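You operate a simulated robot arm through the tools that you are given. There is no shell and no other tool. Be economical: measure what you need, move in short steps, check, and stop when the job is done.

The job below is to be done with a simulated robot arm. You get a single attempt, and the scene is never put back.

## Task
Run the black bolt's nut back up and park the bolt on the magnet tray.
Fine: direction switch to UP; holder switch on HOLD for the run, back to FREE once it stops; at most two presses of the start button; magnet switch, torque dial and the other bolts end as they began.
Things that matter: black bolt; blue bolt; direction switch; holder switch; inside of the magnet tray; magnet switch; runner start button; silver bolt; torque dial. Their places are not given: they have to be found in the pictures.

The check looks at the end state, three seconds after you hand in, the way a careful person would. Anything else that was tipped, shoved, dropped, spilled or broken makes it a failure.

## Robot
A 6-joint arm with a two-finger parallel gripper, fixed in place. Base frame: the origin is at the foot of the arm, x ahead of it, y to its left, z up; the work surface is at about z = 860. Lengths are in mm, angles in rad, forces in N, time in s.
With the tool pointing down near the work surface it reaches from about 260 to 680 mm from the base axis. Its first joint turns from -1.152 to 1.152 rad. Payload 2.9 kg.
Tool frame: the origin (TCP) lies between the finger pads and is the grasp point; the fingertips stand 30 mm ahead of it; z points along the fingers, y is the line along which they close. Largest opening 110 mm; finger width 20, thickness 10; the body of the gripper, 48 by 112 mm, starts 55 mm behind the TCP.
Orientation is told as [roll, pitch, yaw] about the base's x, y, z axes, in that order, counted from this pose: with the fingers straight down and closing along the base's y, the tool's x points along the base's -x, its y along +y and its z along -z.

## Interface
- The arm moves only by the tool arm_command. Its argument "plan" is a list of rows, each a list of 6 numbers: the shift along the base's x, y, z in units of 150 mm (1.0 is 150 mm), then the turn, a rotation vector about the base's x, y, z in units of 90 degrees (1.0 is 90 degrees). In form: [[dx, dy, dz, wx, wy, wz], ...]. A call has 1 to 12 rows; each row is the pose to reach, as a shift and turn from the pose commanded when the call began. "gripper" is the gripper command, from -1 (fully open) to 1 (shut), values between in proportion, set as the call begins (left out, the last holds). A call with a number of a shift or a turn outside -1 to 1 is refused whole. A row lasts 0.2 s, in which the tool goes at most 50 mm and 0.15 rad; a call with a longer step from one row to the next is refused whole, and so is a gripper value outside its range. A pose out of reach is approached as far as the arm can. The call stops where the force on the tool passes 40 N (or 10 N more than at its start, if that is more) or the arm is blocked; 0.2 s more then pass. The fingers move at their own pace (about 108 mm/s each) and stop on an object; they squeeze with about 22 N. The grip force told is the motor's: it shows also when the fingers shut on nothing. Time passes only in rows, and 0.2 s behind the last, so rows that repeat a pose let the fingers close. The reply holds the time, the measured pose of the TCP, the force on the tool along the base axes, the opening and the grip force, in the units named above and with some noise, with the torque about the TCP (base axes, N m) and any sound that the robot's microphone picked up, and new pictures: "pictures" is both (left out), scene, wrist or none.
- Cameras (640 x 400 px; columns grow to the right, rows downward): "scene" is fixed at [66.3, 420.5, 1399.6]; the picture's right is [-0.87, -0.49, 0.00], its down [-0.20, 0.36, -0.91] and it looks along [0.45, -0.79, -0.42] (base axes); focal length 326 px, centre (320, 200). "wrist" rides on the gripper at [72, 17, -103] in the tool frame; the picture's right is [-0.23, 0.97, 0.00], its down [-0.76, -0.18, -0.62] and it looks along [-0.61, -0.14, 0.78] (tool axes); focal length 222 px, centre (320, 200).
- measure_at(camera, pixels): there is no depth. For up to 12 entries [column, row, z] of the newest picture of that camera ("zoom" is the newest enlarged one), the place [x, y] in the base frame at which the ray of that pixel passes the height z, good to about 3 mm. The clock stands still meanwhile.
- zoom(camera, box): a new picture of the part [left, top, right, bottom] of that camera's present view, enlarged. The clock stands still meanwhile.
- finish_job(): hands the job in; it is judged then, once.

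Keep the steps short. Do not move on a guess: measure, check each grasp and each placing, and mend mistakes. In all there are 80 turns and 200 pictures (those below and enlarged ones count). Leave the gripper open and the arm clear of the work at the hand-in unless told otherwise, and finish with a single line.

The tools are called after ">>>" as a command line: name --pt "numbers of a row" for each row, then --argument value for the rest, lists and objects as JSON in quotes. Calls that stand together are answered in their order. arm_command: Moves the arm, as the interface text tells. Its arguments: {"type":"object","properties":{"plan":{"type":"array","items":{"type":"array","items":{"type":"number"}}},"gripper":{"type":"number"},"pictures":{"type":"string","enum":["both","scene","wrist","none"]}},"required":["plan"]} The other tools are called the same way: measure_at (camera, pixels) gives the place at which the rays of pixels pass given heights; zoom (camera, box) takes an enlarged picture of a part of a camera's view; finish_job () hands the job in.

At the start:

```text
time_s: 0.0
ee_pos: [331.3, -128.6, 1245.1]
tcp_rot: [-0.001, -0.001, 0.001]
wrist_force: [0.3, 0.6, 0.4]
moment: [-0.02, 0.0, 0.02]
gripper_width: 110.2
finger_force: 0.2
```

scene: 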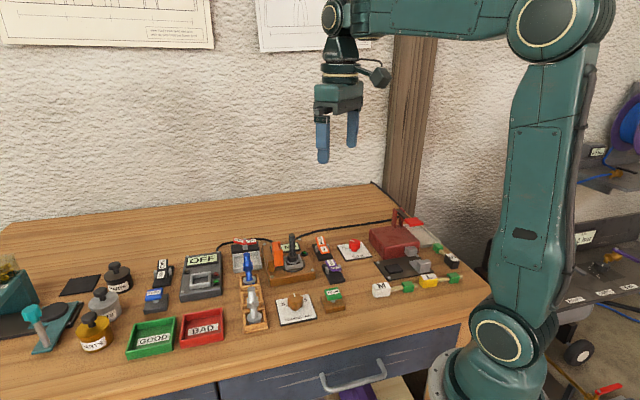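
wrist: 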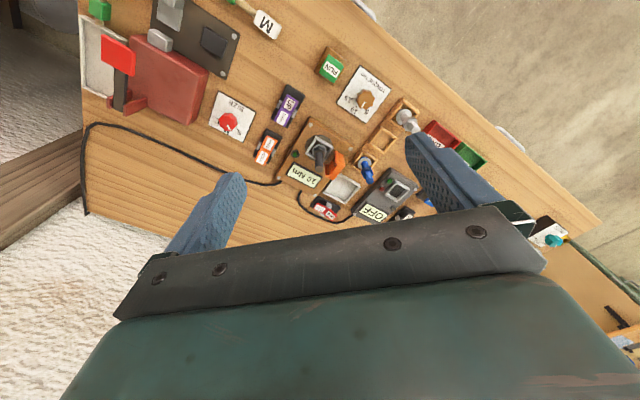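

I start by enlarging the crowded part of both views to identify the objects.

>>> zoom --camera "scene" --box '[220, 220, 380, 340]'

>>> zoom --camera "scene" --box '[80, 230, 240, 350]'

>>> zoom --camera "scene" --box '[330, 200, 490, 320]'

>>> zoom --camera "wrist" --box '[200, 50, 440, 220]'

```text
3.33 times, centred on (300, 280) of scene
```

zoom: 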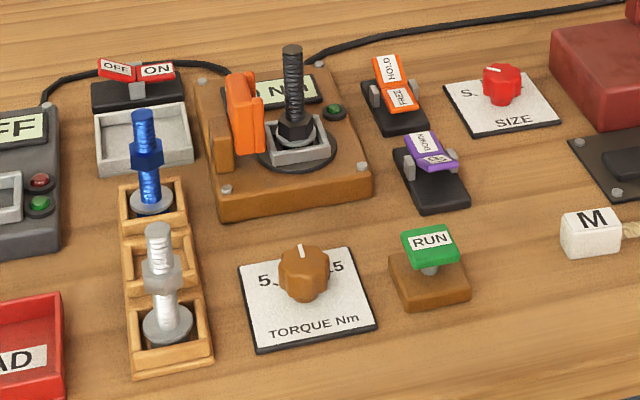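

```text
3.33 times, centred on (160, 290) of scene
```

zoom: 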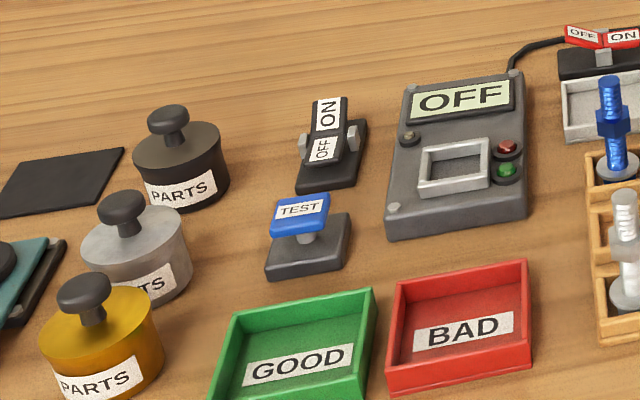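

```text
3.33 times, centred on (410, 260) of scene
```

zoom: 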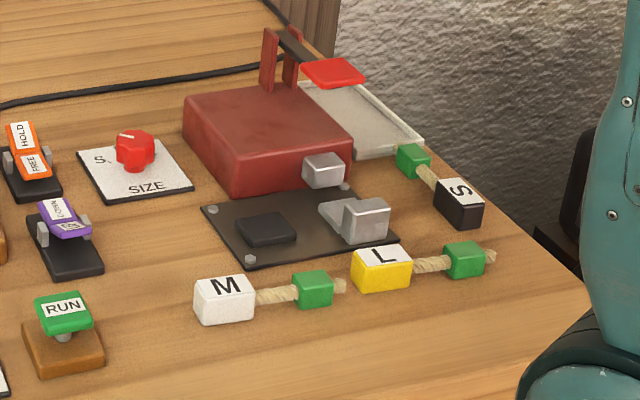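

```text
2.35 times, centred on (320, 135) of wrist
```

zoom: 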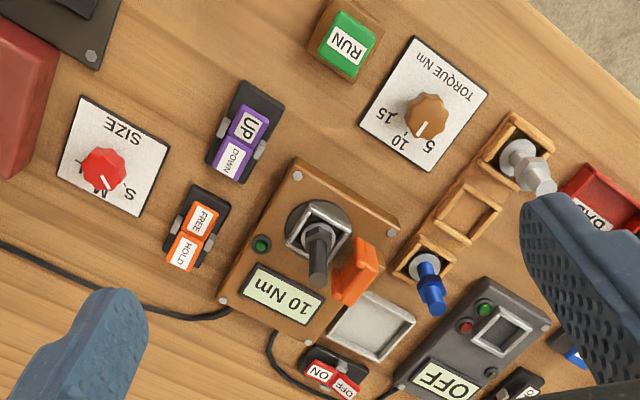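

The runner with the black bolt, the orange HOLD/FREE rocker, the purple DOWN/UP rocker, the green RUN button and the magnet tray with its red OFF/ON rocker are all in view. I look closer at the rockers and measure their places.

>>> zoom --camera "scene" --box '[305, 230, 353, 260]'

>>> zoom --camera "scene" --box '[312, 248, 360, 278]'

>>> zoom --camera "scene" --box '[230, 225, 310, 275]'

>>> measure_at --camera "scene" --pixels '[[292, 262, 880], [292, 232, 940], [317, 238, 880], [320, 246, 880], [326, 259, 880], [329, 268, 880], [328, 281, 880], [327, 292, 880], [256, 253, 865], [250, 237, 880], [259, 237, 880], [296, 292, 880]]'

>>> measure_at --camera "wrist" --pixels '[[319, 142, 890], [319, 155, 930], [268, 143, 880], [275, 131, 880], [286, 111, 880], [293, 97, 880], [330, 67, 890], [342, 189, 865], [320, 203, 880], [330, 209, 880], [365, 163, 880], [360, 98, 880]]'

```text
13.33 times, centred on (329, 245) of scene
```

zoom: 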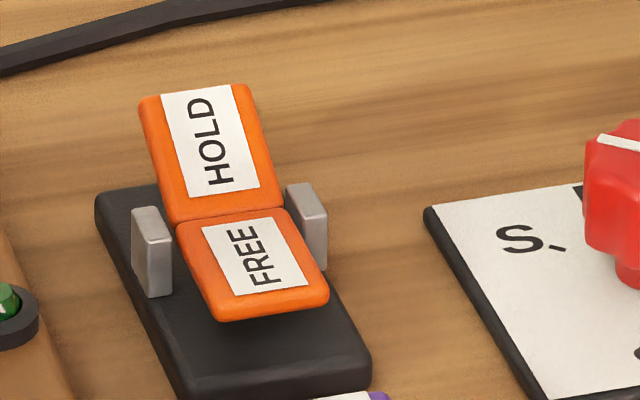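

```text
13.33 times, centred on (336, 263) of scene
```

zoom: 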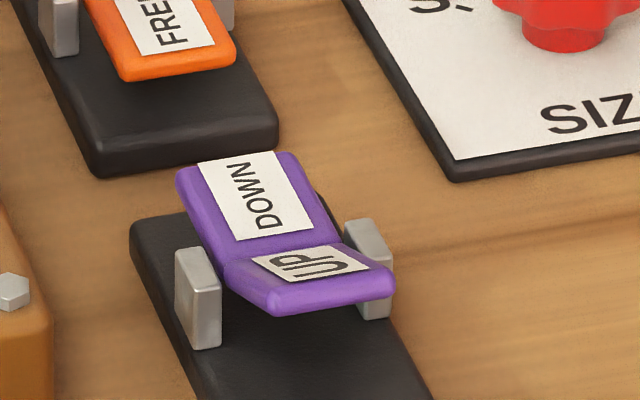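

```text
8.00 times, centred on (270, 250) of scene
```

zoom: 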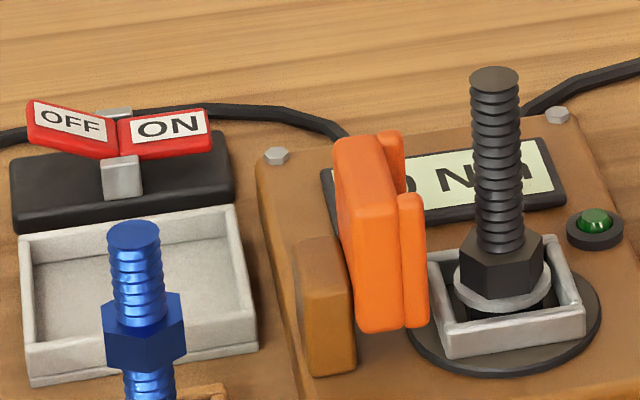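

```text
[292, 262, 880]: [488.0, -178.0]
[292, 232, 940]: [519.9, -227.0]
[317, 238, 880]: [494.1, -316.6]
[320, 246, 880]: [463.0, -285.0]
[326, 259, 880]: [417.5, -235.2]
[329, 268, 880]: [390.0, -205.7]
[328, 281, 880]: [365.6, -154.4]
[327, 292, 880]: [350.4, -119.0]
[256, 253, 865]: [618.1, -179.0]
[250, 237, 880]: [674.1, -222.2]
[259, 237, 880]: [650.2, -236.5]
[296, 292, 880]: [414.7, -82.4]
```

```text
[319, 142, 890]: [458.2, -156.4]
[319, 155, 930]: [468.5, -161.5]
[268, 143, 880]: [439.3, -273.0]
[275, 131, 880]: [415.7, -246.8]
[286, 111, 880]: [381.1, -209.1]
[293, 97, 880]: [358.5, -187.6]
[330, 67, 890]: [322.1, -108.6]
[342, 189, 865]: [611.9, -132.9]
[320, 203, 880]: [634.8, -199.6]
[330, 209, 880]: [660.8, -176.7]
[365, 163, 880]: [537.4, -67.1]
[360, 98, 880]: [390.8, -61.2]
```

My pixel conversion used a wrong scale; I redo the measurements with corrected pixels, at two heights per camera.

>>> measure_at --camera "scene" --pixels '[[320.8, 240.9, 890], [324.1, 249.5, 890], [331.1, 262.6, 890], [335.3, 267.7, 890], [333, 291.5, 890], [248.1, 262, 865], [250.6, 241.3, 890], [291.9, 234.4, 960], [292.5, 257.5, 915], [293.4, 264, 890], [281, 258, 900], [310.4, 285, 880]]'

>>> measure_at --camera "wrist" --pixels '[[261.7, 156.7, 890], [269.4, 143.1, 890], [283.8, 117.1, 890], [289.4, 103.1, 890], [331.1, 68.6, 890], [341.7, 188.6, 865], [320.4, 208.2, 890], [318.7, 169.9, 960], [319.1, 149.9, 915], [318.7, 147, 890], [334, 165, 900], [364, 99, 880]]'

```text
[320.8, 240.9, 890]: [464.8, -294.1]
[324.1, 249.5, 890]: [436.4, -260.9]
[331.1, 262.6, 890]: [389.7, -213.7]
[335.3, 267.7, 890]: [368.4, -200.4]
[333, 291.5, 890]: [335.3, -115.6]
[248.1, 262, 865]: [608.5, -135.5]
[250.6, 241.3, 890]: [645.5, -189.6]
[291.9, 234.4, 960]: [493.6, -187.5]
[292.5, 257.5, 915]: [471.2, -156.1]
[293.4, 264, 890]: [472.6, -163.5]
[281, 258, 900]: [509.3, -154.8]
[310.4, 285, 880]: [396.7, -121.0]
```

```text
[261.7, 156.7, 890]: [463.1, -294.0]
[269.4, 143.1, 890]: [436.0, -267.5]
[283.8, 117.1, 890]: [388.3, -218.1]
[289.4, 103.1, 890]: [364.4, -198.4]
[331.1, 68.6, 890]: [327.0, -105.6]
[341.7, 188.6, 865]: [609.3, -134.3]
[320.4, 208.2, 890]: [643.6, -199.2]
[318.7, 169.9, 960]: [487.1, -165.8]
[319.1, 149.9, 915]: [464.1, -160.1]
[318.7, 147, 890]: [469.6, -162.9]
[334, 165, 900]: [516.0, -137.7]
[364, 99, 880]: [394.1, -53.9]
```

Both cameras agree now: bolt axis ≈ (477,-163), top z≈977, nut z≈910; UP plate ≈ (366,-199) raised (direction is now DOWN); HOLD plate ≈ (464,-294) raised (now FREE); RUN ≈ (328,-106, 899); tray centre ≈ (609,-135). Magnet is ON. I shut the fingers, turn them to line up with the rockers, and come down above the UP plate.

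>>> arm_command --pt "0.035 -0.075 -0.15 0 0 0.09" --pt "0.07 -0.15 -0.32 0 0 0.18" --pt "0.105 -0.225 -0.48 0 0 0.27" --pt "0.14 -0.3 -0.64 0 0 0.36" --pt "0.175 -0.375 -0.8 0 0 0.45" --pt "0.211 -0.449 -0.95 0 0 0.47" --pt "0.211 -0.449 -0.95 0 0 0.47" --gripper 1

```text
time_s: 1.6
ee_pos: [365.9, -193.7, 1102.6]
tcp_rot: [0.0, 0.0, 0.74]
wrist_force: [0.0, 0.4, 0.2]
moment: [0.01, 0.03, -0.04]
gripper_width: 0.1
finger_force: 21.9
```

scene: 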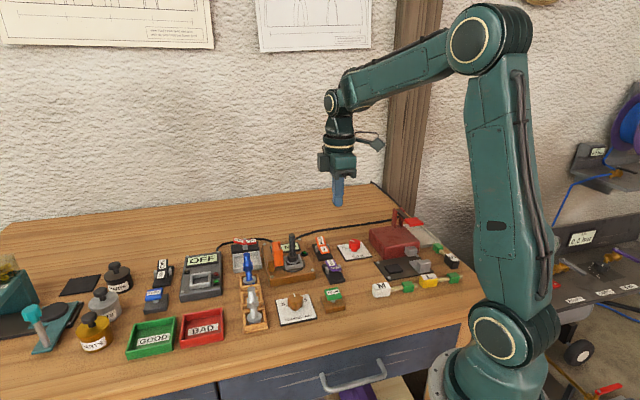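
wrist: 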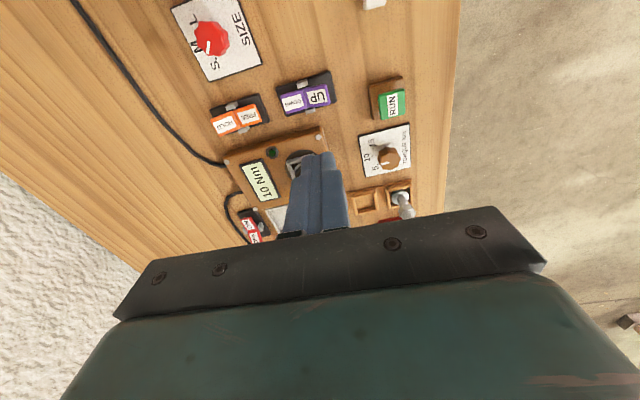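

I check the switch places again from this nearer wrist view.

>>> zoom --camera "wrist" --box '[200, 60, 360, 160]'

>>> measure_at --camera "zoom" --pixels '[[470, 148, 890], [375, 175, 885], [422, 160, 885], [195, 220, 880], [105, 250, 890], [150, 235, 885]]'

>>> measure_at --camera "wrist" --pixels '[[393, 104, 899]]'

```text
4.00 times, centred on (280, 110) of wrist
```

zoom: 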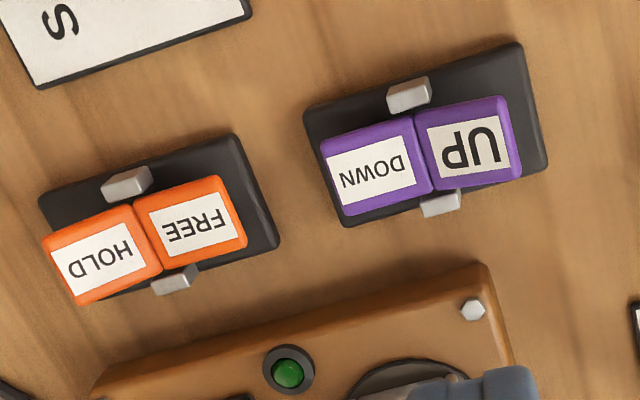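

```text
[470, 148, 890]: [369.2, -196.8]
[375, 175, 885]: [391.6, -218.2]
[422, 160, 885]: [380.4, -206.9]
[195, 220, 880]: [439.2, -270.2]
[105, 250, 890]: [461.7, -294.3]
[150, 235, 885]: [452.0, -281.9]
```

```text
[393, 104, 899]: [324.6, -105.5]
```

The current position (366,-194) is right above the UP plate's outer half. I go straight down to tip height ≈ 905.

>>> arm_command --pt "0 0 -0.3 0 0 0" --pt "0 0 -0.6 0 0 0" --pt "0 0 -0.9 0 0 0" --pt "0 0 -1.0 0 0 0" --pt "0 0 -1.0 0 0 0"

```text
time_s: 2.8
ee_pos: [362.8, -193.0, 952.5]
tcp_rot: [0.001, 0.001, 0.739]
wrist_force: [0.2, -0.7, -0.5]
moment: [-0.02, -0.04, 0.01]
gripper_width: 0.2
finger_force: 22.1
```

scene: 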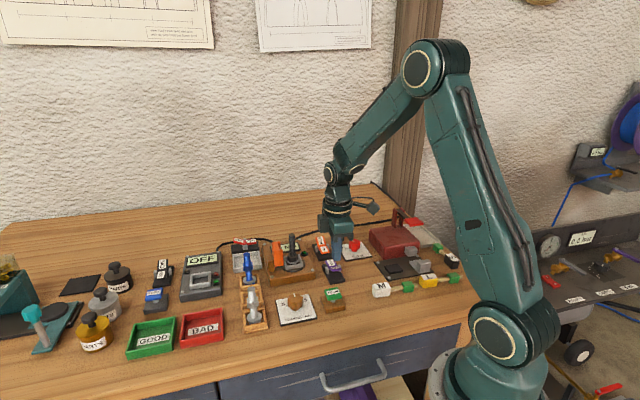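
wrist: 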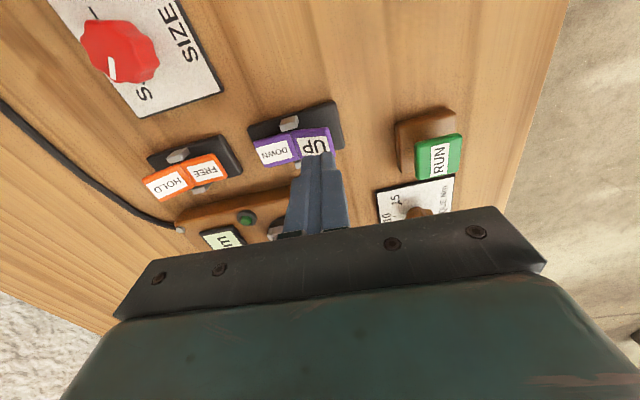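

I check the alignment of the tip against the UP plate before pressing.

>>> measure_at --camera "wrist" --pixels '[[318, 162, 922], [315, 146, 890], [278, 152, 885]]'

>>> zoom --camera "wrist" --box '[240, 90, 400, 190]'

>>> zoom --camera "scene" --box '[296, 225, 376, 275]'

```text
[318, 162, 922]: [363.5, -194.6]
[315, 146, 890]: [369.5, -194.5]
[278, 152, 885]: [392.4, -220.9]
```

```text
4.00 times, centred on (320, 140) of wrist
```

zoom: 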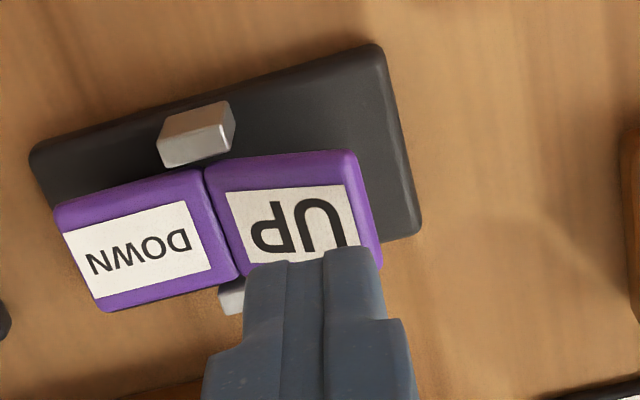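

```text
8.00 times, centred on (336, 250) of scene
```

zoom: 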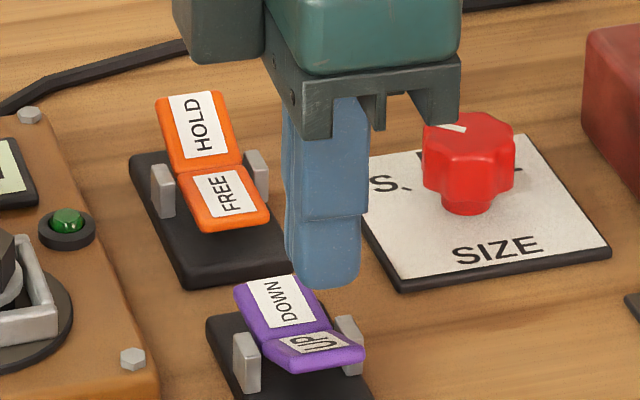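

Aligned over the UP plate. I press down slowly in small steps, then lift.

>>> arm_command --pt "0 0 -0.1 0 0 0" --pt "0 0 -0.16 0 0 0" --pt "0 0 -0.2 0 0 0" --pt "0 0 -0.24 0 0 0" --pt "0 0 -0.27 0 0 0"

```text
time_s: 4.0
ee_pos: [364.4, -195.0, 915.2]
tcp_rot: [-0.001, -0.002, 0.737]
wrist_force: [-8.6, 6.0, 32.5]
moment: [0.05, 0.32, -0.04]
gripper_width: 0.1
finger_force: 21.8
```

scene: 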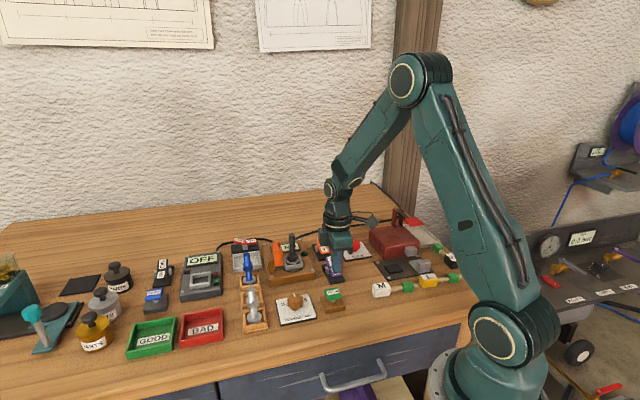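
wrist: 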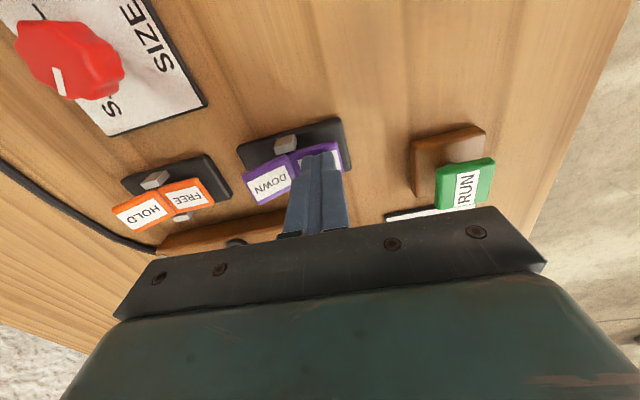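

Force 32 N at tip z≈885, so it likely flipped. I lift and look.

>>> arm_command --pt "0 0 0.1 0 0 0" --pt "0 0 0.3 0 0 0" --pt "0 0 0.5 0 0 0" --pt "0 0 0.5 0 0 0"

>>> zoom --camera "scene" --box '[296, 225, 376, 275]'

```text
time_s: 5.0
ee_pos: [363.8, -195.6, 987.8]
tcp_rot: [0.0, 0.001, 0.738]
wrist_force: [0.2, 0.5, 0.2]
moment: [0.0, 0.01, 0.0]
gripper_width: 0.1
finger_force: 22.1
```

scene: 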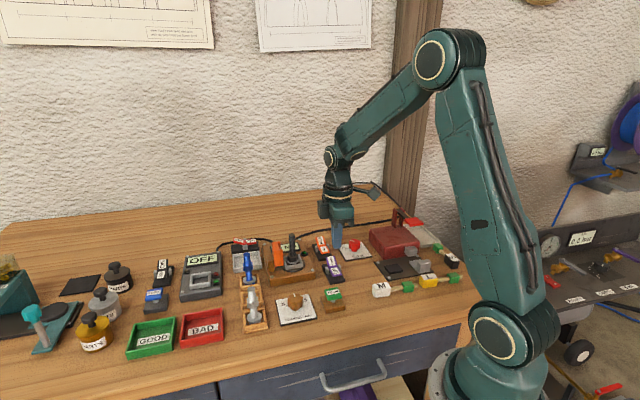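
wrist: 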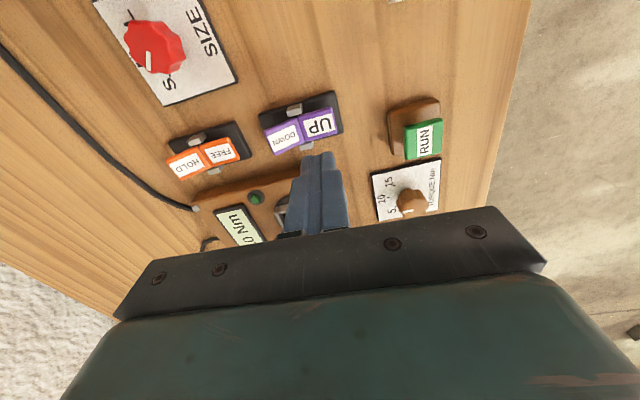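

```text
8.00 times, centred on (336, 250) of scene
```

zoom: 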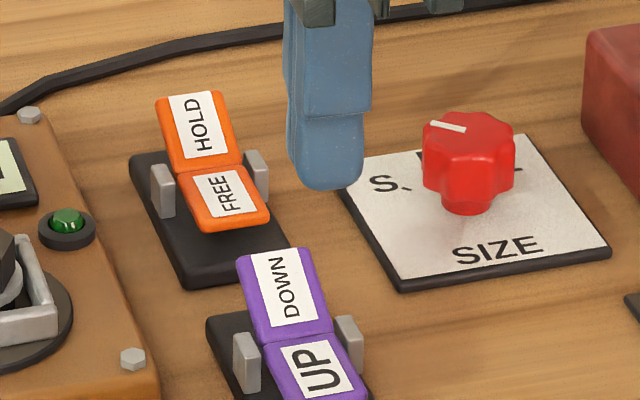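

UP is flipped. Now over HOLD at about (465,-297).

>>> arm_command --pt "0.17 -0.17 0 0 0 0" --pt "0.34 -0.34 0 0 0 0" --pt "0.51 -0.51 0 0 0 0" --pt "0.677 -0.677 0 0 0 0" --pt "0.677 -0.677 -0.15 0 0 0" --pt "0.677 -0.677 -0.25 0 0 0" --pt "0.677 -0.677 -0.25 0 0 0"

>>> zoom --camera "wrist" --box '[240, 90, 400, 190]'

```text
time_s: 6.6
ee_pos: [465.4, -296.8, 951.6]
tcp_rot: [0.0, 0.0, 0.738]
wrist_force: [-0.1, -0.3, 0.3]
moment: [-0.01, -0.04, -0.04]
gripper_width: 0.0
finger_force: 21.9
```

scene: 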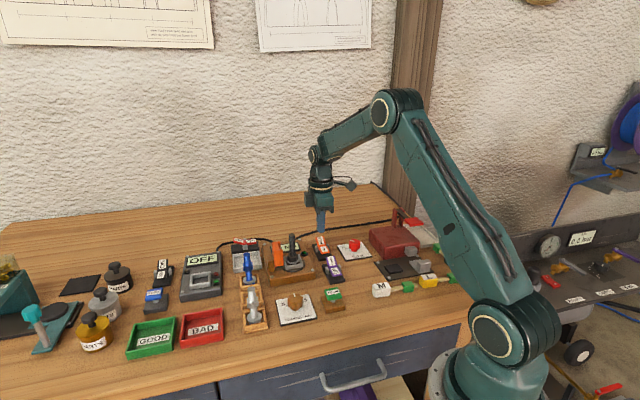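
wrist: 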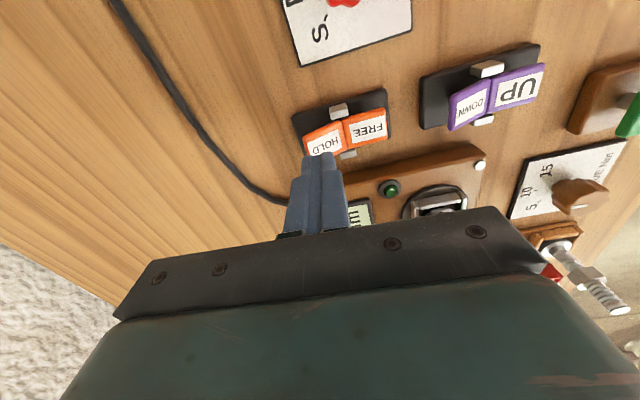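

```text
4.00 times, centred on (320, 140) of wrist
```

zoom: 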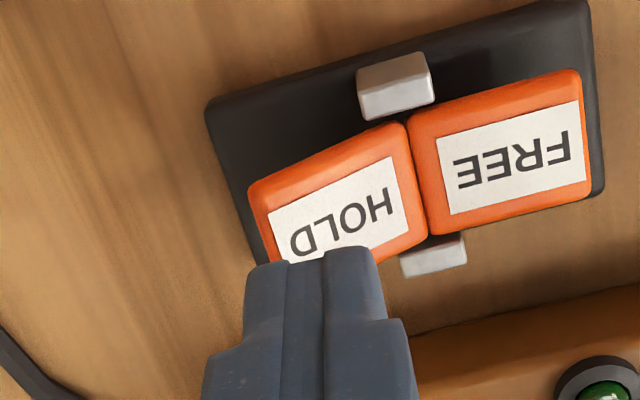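

Aligned over HOLD's outer half. Press to the same height as before, then lift.

>>> arm_command --pt "0 0 -0.1 0 0 0" --pt "0 0 -0.16 0 0 0" --pt "0 0 -0.2 0 0 0" --pt "0 0 -0.24 0 0 0" --pt "0 0 -0.27 0 0 0" --pt "0 0 -0.1 0 0 0" --pt "0 0 0.2 0 0 0" --pt "0 0 0.4 0 0 0"

>>> zoom --camera "scene" --box '[250, 225, 360, 285]'

```text
time_s: 8.4
ee_pos: [465.6, -298.5, 1012.0]
tcp_rot: [-0.001, 0.0, 0.736]
wrist_force: [-0.8, 0.6, -0.2]
moment: [0.02, -0.03, -0.01]
gripper_width: 0.0
finger_force: 22.1
```

scene: 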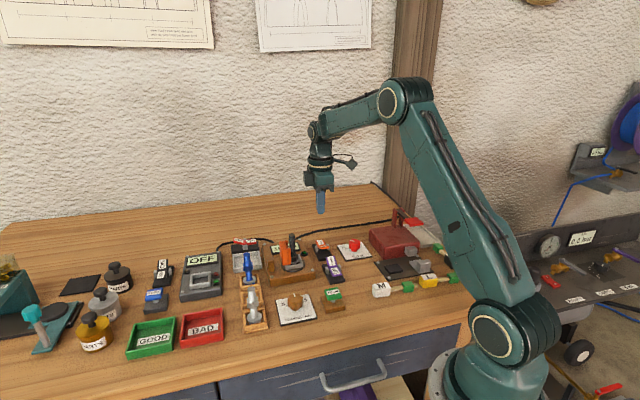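
wrist: 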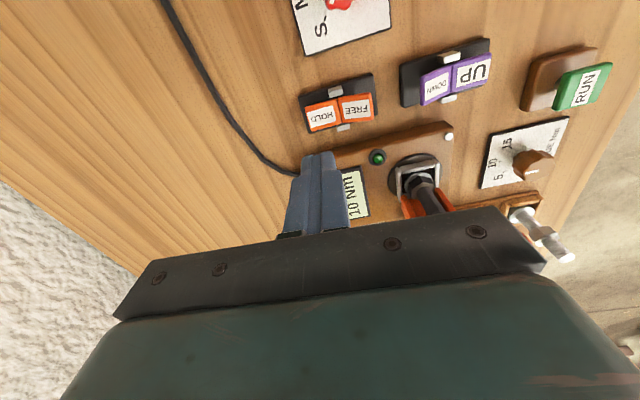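

```text
5.82 times, centred on (305, 255) of scene
```

zoom: 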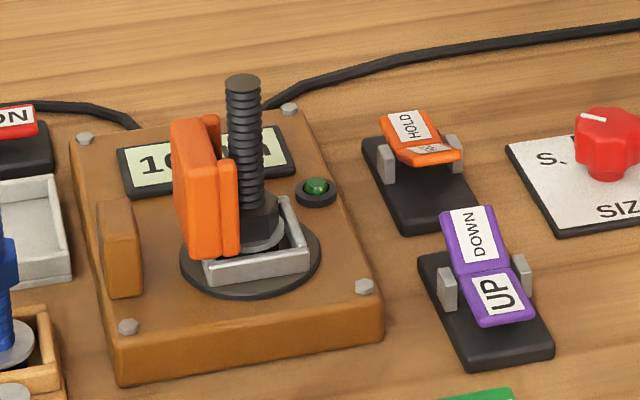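

HOLD is set and the clamp has closed on the bolt. Now to RUN at about (326,-105.5).

>>> arm_command --pt "-0.16 0.21 0 0 0 0" --pt "-0.31 0.43 0 0 0 0" --pt "-0.47 0.64 0 0 0 0" --pictures "none"

>>> arm_command --pt "-0.16 0.21 0 0 0 0" --pt "-0.31 0.43 0 0 0 0" --pt "-0.46 0.643 0 0 0 0" --pt "-0.46 0.643 -0.25 0 0 0" --pt "-0.46 0.643 -0.35 0 0 0" --pt "-0.46 0.643 -0.35 0 0 0" --pictures "both"

>>> zoom --camera "wrist" --box '[240, 90, 400, 190]'

>>> zoom --camera "scene" --box '[296, 260, 376, 310]'

```text
time_s: 9.2
ee_pos: [393.2, -201.7, 1009.8]
tcp_rot: [0.002, 0.0, 0.737]
wrist_force: [0.4, 0.9, -0.8]
moment: [0.0, -0.02, 0.01]
gripper_width: 0.0
finger_force: 21.8
```

```text
time_s: 10.6
ee_pos: [326.5, -104.5, 956.9]
tcp_rot: [-0.001, 0.001, 0.74]
wrist_force: [0.1, 0.4, -0.2]
moment: [0.0, 0.03, -0.03]
gripper_width: 0.0
finger_force: 22.0
```

scene: 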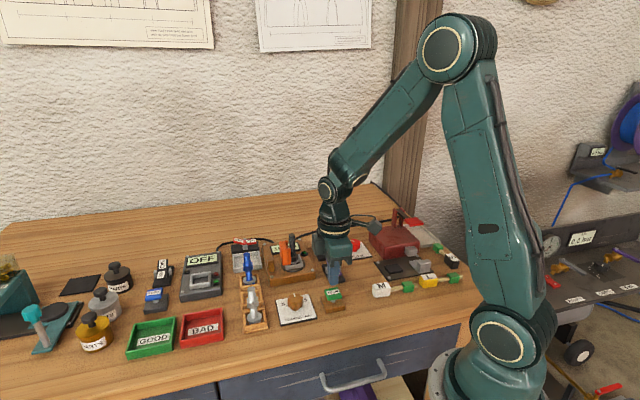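
wrist: 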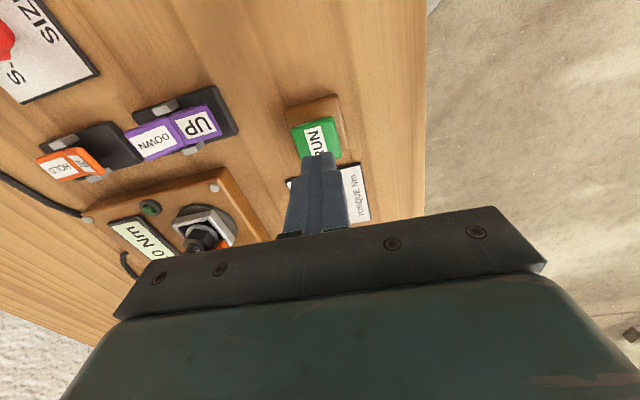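

```text
4.00 times, centred on (320, 140) of wrist
```

zoom: 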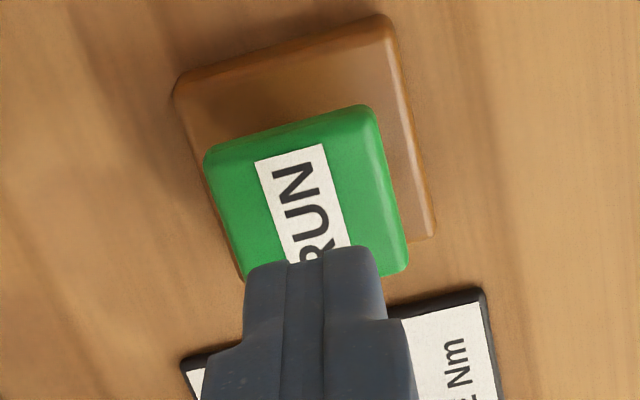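

```text
8.00 times, centred on (336, 285) of scene
```

zoom: 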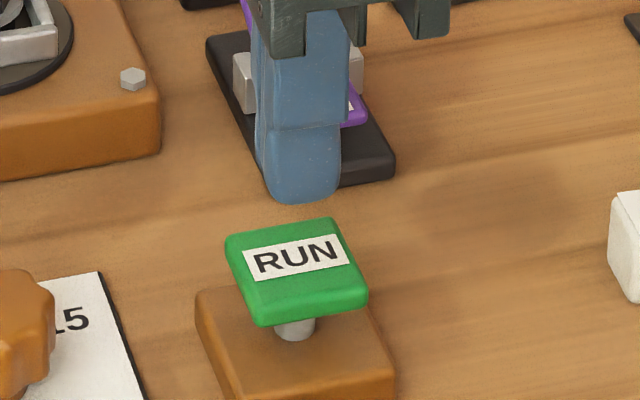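

Centred over RUN (tip ≈ 927, button top ≈ 900). I press once and lift straight off.

>>> arm_command --pt "0 0 -0.1 0 0 0" --pt "0 0 -0.17 0 0 0" --pt "0 0 -0.21 0 0 0" --pt "0 0 -0.24 0 0 0" --pt "0 0 -0.26 0 0 0" --pt "0 0 0.0 0 0 0" --pt "0 0 0.3 0 0 0" --pt "0 0 0.5 0 0 0"

>>> zoom --camera "scene" --box '[250, 225, 360, 285]'

```text
time_s: 12.4
ee_pos: [323.3, -104.4, 1034.1]
tcp_rot: [0.003, 0.001, 0.737]
wrist_force: [0.2, 0.1, -0.6]
moment: [-0.02, 0.01, -0.01]
gripper_width: 0.3
finger_force: 21.8
heard: click
```

scene: 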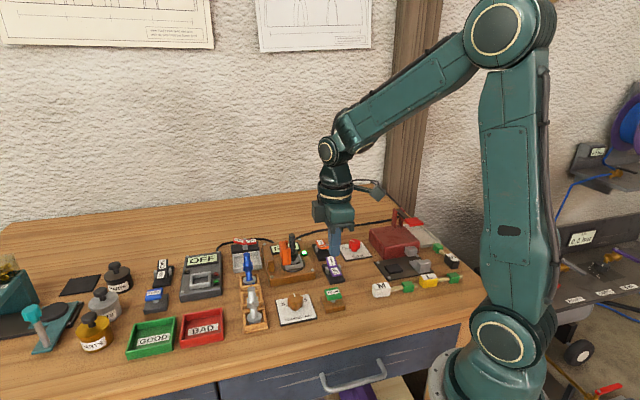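
wrist: 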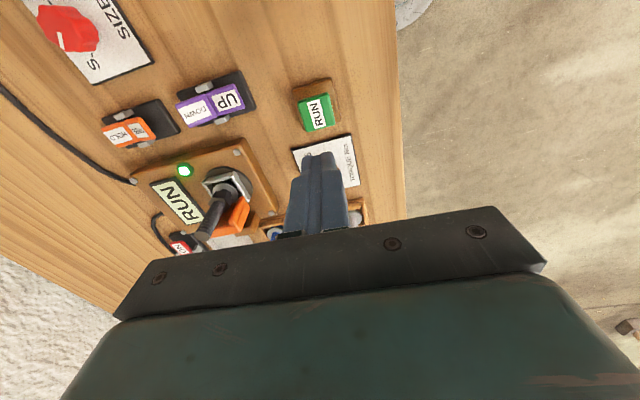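

```text
5.82 times, centred on (305, 255) of scene
```

zoom: 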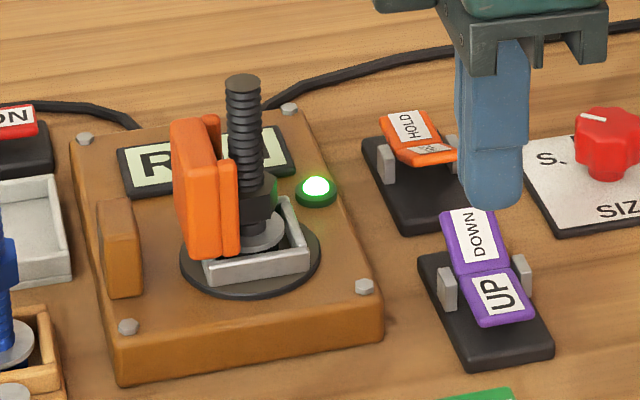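

Running: lamp lit, display RUN, nut rising. While it runs I move toward the space above FREE and wait.

>>> arm_command --pt "0.15 -0.22 0 0 0 0" --pt "0.3 -0.43 0 0 0 0" --pt "0.45 -0.65 0 0 0 0" --pt "0.6 -0.87 0 0 0 0" --pt "0.733 -1.0 0 0 0 0" --pt "0.733 -1.0 0 0 0 0" --pt "0.733 -1.0 0 0 0 0" --pt "0.733 -1.0 0 0 0 0" --pt "0.733 -1.0 0 0 0 0" --pt "0.733 -1.0 0 0 0 0" --pictures "none"

>>> zoom --camera "scene" --box '[250, 225, 360, 285]'

```text
time_s: 14.6
ee_pos: [435.8, -253.7, 1035.3]
tcp_rot: [0.0, 0.0, 0.739]
wrist_force: [0.2, 0.6, 0.3]
moment: [0.02, 0.0, 0.01]
gripper_width: 0.1
finger_force: 21.7
```

```text
5.82 times, centred on (305, 255) of scene
```

zoom: 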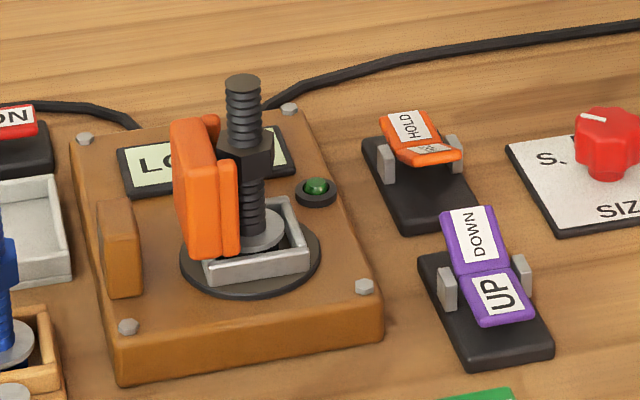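

The lamp is off and the nut is higher up. I read the display through the wrist camera.

>>> arm_command --pt "0 -0.08 0 0 0 0" --pt "0 -0.08 0 0 0 0" --pictures "wrist"

>>> zoom --camera "wrist" --box '[280, 80, 480, 220]'

```text
time_s: 15.2
ee_pos: [434.3, -266.3, 1033.4]
tcp_rot: [0.0, -0.001, 0.738]
wrist_force: [0.0, -0.3, -0.4]
moment: [0.04, -0.01, 0.02]
gripper_width: 0.0
finger_force: 22.0
```

wrist: 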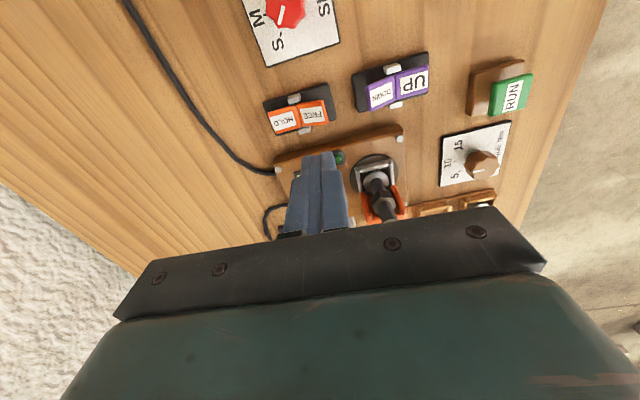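

```text
2.86 times, centred on (380, 150) of wrist
```

zoom: 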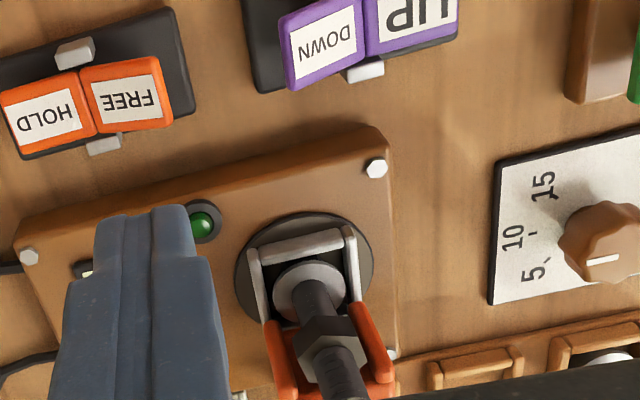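

Run has stopped. Check FREE's place now that it is raised.

>>> measure_at --camera "zoom" --pixels '[[127, 96, 891], [45, 117, 884]]'

```text
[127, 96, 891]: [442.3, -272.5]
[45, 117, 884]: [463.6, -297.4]
```

>>> arm_command --pt "0.027 -0.02 -0.2 0 0 0" --pt "0.027 -0.02 -0.45 0 0 0" --pt "0.027 -0.02 -0.55 0 0 0" --pt "0.027 -0.02 -0.55 0 0 0" --pictures "wrist"

>>> zoom --camera "wrist" --box '[240, 90, 400, 190]'

```text
time_s: 16.2
ee_pos: [437.4, -268.9, 952.2]
tcp_rot: [-0.001, 0.001, 0.739]
wrist_force: [0.0, 1.0, -0.3]
moment: [0.0, 0.01, 0.02]
gripper_width: 0.0
finger_force: 21.8
```

wrist: 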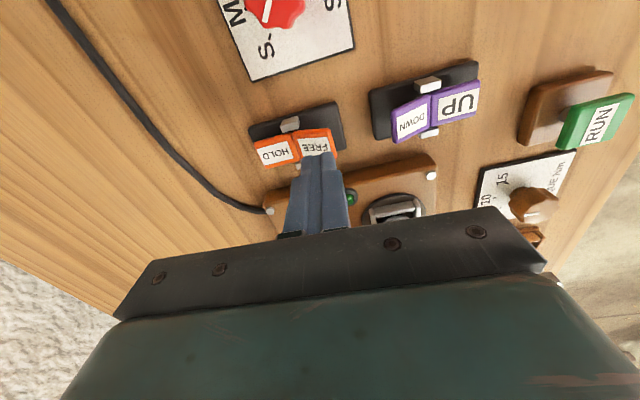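

```text
4.00 times, centred on (320, 140) of wrist
```

zoom: 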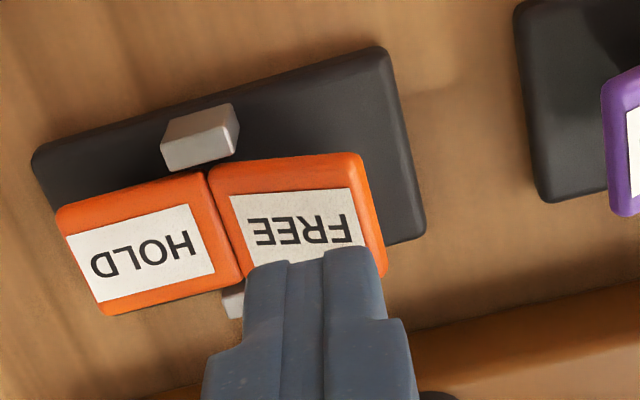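

Same alignment as the UP press. Press FREE and lift.

>>> arm_command --pt "0 0 -0.1 0 0 0" --pt "0 0 -0.16 0 0 0" --pt "0 0 -0.2 0 0 0" --pt "0 0 -0.24 0 0 0" --pt "0 0 -0.27 0 0 0" --pt "0 0 -0.1 0 0 0" --pt "0 0 0.2 0 0 0" --pt "0 0 0.5 0 0 0" --pt "0 0 0.8 0 0 0" --pt "0 0 0.8 0 0 0"

>>> zoom --camera "scene" --box '[250, 225, 360, 285]'

>>> zoom --camera "scene" --box '[230, 225, 310, 275]'

```text
time_s: 18.4
ee_pos: [443.4, -271.0, 1070.9]
tcp_rot: [0.0, 0.001, 0.738]
wrist_force: [-0.3, -0.2, -0.5]
moment: [-0.03, -0.02, 0.0]
gripper_width: 0.0
finger_force: 22.6
```

scene: 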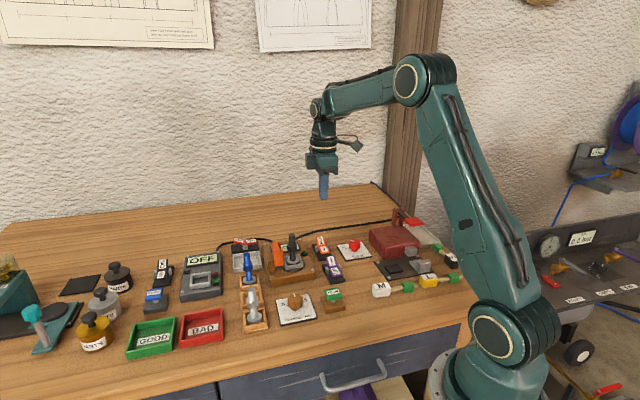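
wrist: 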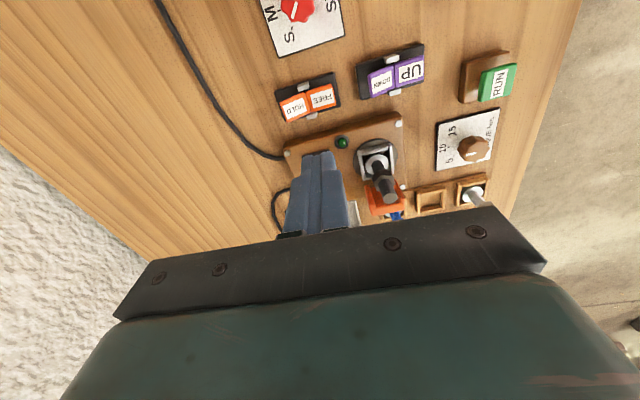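

```text
5.82 times, centred on (305, 255) of scene
```

zoom: 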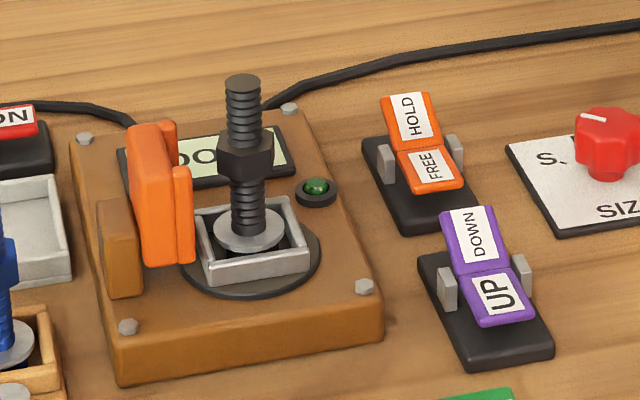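

```text
8.00 times, centred on (270, 250) of scene
```

zoom: 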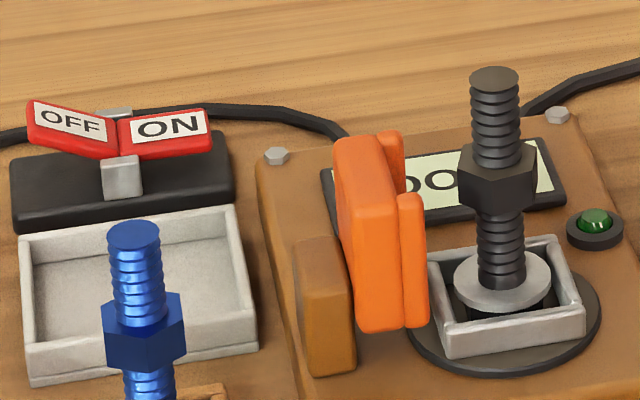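

FREE is back, the jaw is open, and the nut has gone up the thread. Next I locate the bolt axis and nut height with both cameras.

>>> zoom --camera "wrist" --box '[330, 120, 450, 220]'

>>> measure_at --camera "scene" --pixels '[[293.75, 247.3, 935], [293.75, 247.3, 950], [292.9, 234.9, 977], [292.9, 260.9, 905], [292.9, 260.9, 890], [247.5, 261, 865], [286.7, 255, 900], [254.5, 229, 950]]'

>>> measure_at --camera "wrist" --pixels '[[388, 193, 977], [382, 178, 940], [376, 160, 900]]'

```text
4.00 times, centred on (390, 170) of wrist
```

zoom: 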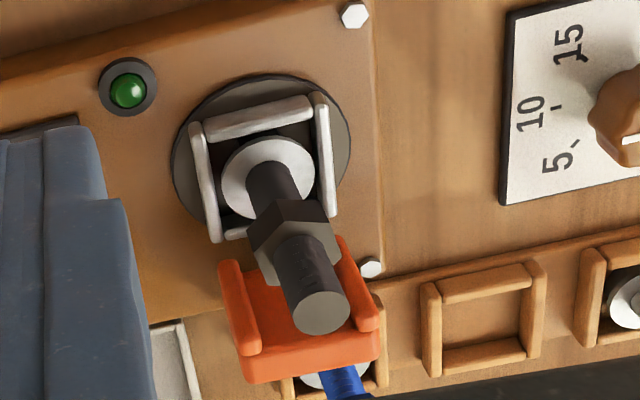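

```text
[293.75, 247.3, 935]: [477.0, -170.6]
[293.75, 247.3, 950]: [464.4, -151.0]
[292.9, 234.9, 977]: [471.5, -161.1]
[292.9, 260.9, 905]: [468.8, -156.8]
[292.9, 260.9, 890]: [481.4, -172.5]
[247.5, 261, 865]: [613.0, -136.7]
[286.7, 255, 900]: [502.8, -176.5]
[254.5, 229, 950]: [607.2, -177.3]
```

```text
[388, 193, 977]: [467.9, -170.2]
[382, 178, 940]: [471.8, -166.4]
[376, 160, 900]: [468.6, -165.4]
```

>>> measure_at --camera "zoom" --pixels '[[320, 312, 977], [293, 243, 940], [268, 177, 898], [268, 177, 905], [268, 170, 890], [165, 390, 870]]'

>>> measure_at --camera "scene" --pixels '[[293.75, 247.3, 942], [291.9, 234.9, 977], [292.9, 260.9, 898]]'

```text
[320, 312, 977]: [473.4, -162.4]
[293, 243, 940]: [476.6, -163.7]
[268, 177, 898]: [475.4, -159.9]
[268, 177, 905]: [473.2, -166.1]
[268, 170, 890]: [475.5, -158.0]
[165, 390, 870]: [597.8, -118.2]
```

```text
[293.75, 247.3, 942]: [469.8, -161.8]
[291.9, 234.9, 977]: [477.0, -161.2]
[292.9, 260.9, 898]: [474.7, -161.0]
```

Bolt axis ≈ (475,-162), nut centre z ≈ 941, washer z ≈ 898. The present yaw closes the fingers crosswise to the jaw, which suits. I move above the bolt and open to about 60 mm.

>>> arm_command --pt "0.06 0.18 0 0 0 0" --pt "0.12 0.36 0 0 0 0" --pt "0.18 0.54 0 0 0 0" --pt "0.233 0.723 0 0 0 0" --pt "0.233 0.723 -0.1 0 0 0" --pt "0.233 0.723 -0.1 0 0 0" --gripper -0.09

>>> zoom --camera "wrist" --box '[240, 100, 400, 220]'

>>> zoom --camera "scene" --box '[250, 195, 340, 275]'

```text
time_s: 19.8
ee_pos: [474.5, -160.6, 1055.3]
tcp_rot: [0.0, -0.001, 0.738]
wrist_force: [-0.1, 0.3, 0.0]
moment: [0.02, 0.01, 0.01]
gripper_width: 60.0
finger_force: 0.1
```

scene: 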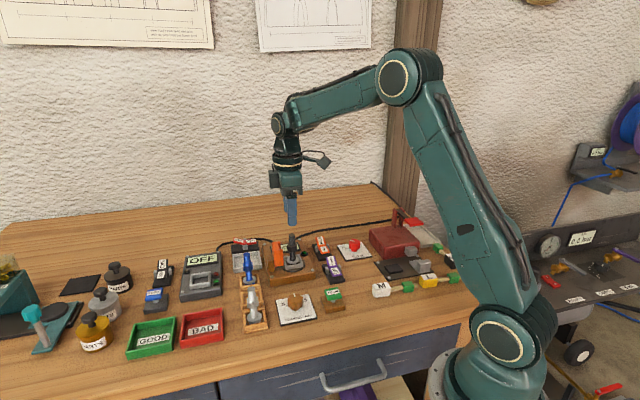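
wrist: 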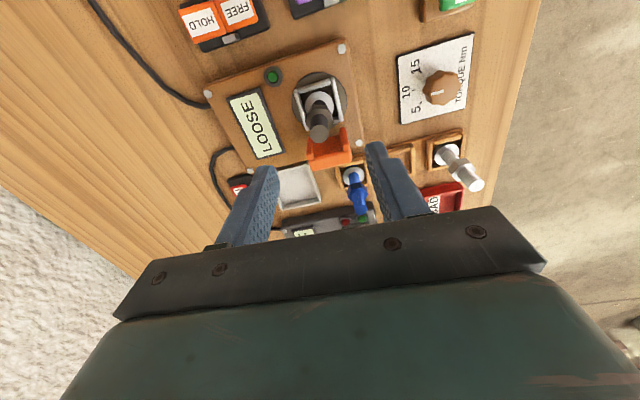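

```text
3.33 times, centred on (320, 160) of wrist
```

zoom: 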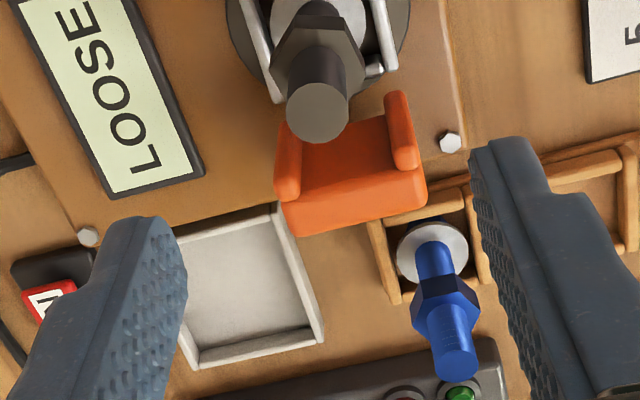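

```text
5.00 times, centred on (295, 235) of scene
```

zoom: 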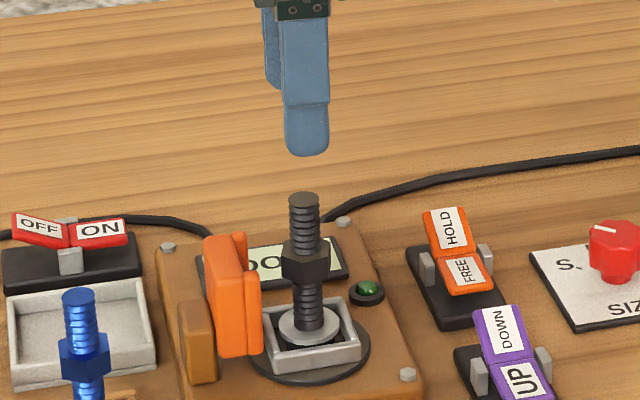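

>>> measure_at --camera "zoom" --pixels '[[300, 200, 900]]'

>>> measure_at --camera "wrist" --pixels '[[319.4, 133.5, 977], [317.6, 121, 941], [319.5, 101, 898], [299.5, 186, 866], [278, 173, 880], [313, 167, 880], [320, 199, 880], [283, 210, 880], [357, 207, 960], [354, 177, 898], [240, 189, 890], [328, 140, 940]]'

>>> zoom --camera "wrist" --box '[280, 80, 360, 140]'

```text
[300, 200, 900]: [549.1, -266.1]
```

```text
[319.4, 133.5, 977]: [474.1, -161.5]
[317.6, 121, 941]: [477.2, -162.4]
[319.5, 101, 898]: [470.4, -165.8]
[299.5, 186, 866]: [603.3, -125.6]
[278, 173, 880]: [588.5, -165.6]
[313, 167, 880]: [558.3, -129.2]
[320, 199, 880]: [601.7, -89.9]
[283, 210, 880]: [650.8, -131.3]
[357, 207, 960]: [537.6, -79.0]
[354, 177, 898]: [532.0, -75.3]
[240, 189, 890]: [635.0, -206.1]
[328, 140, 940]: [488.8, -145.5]
```

```text
6.67 times, centred on (320, 110) of wrist
```

zoom: 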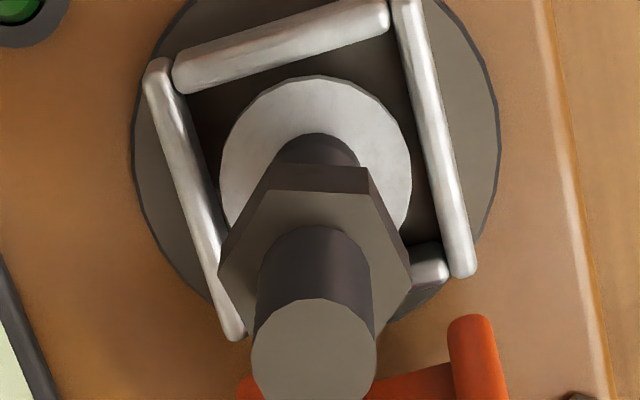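

The nut's corners, not flats, lie across the fingers. I measure its hexagon to turn the gripper onto the flats.

>>> measure_at --camera "zoom" --pixels '[[218, 270, 950], [411, 276, 950], [263, 190, 950], [375, 200, 950], [317, 255, 950], [315, 355, 977]]'

```text
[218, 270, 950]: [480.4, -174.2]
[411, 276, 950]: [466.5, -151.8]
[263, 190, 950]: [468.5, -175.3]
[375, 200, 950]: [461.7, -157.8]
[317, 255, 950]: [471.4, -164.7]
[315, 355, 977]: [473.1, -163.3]
```

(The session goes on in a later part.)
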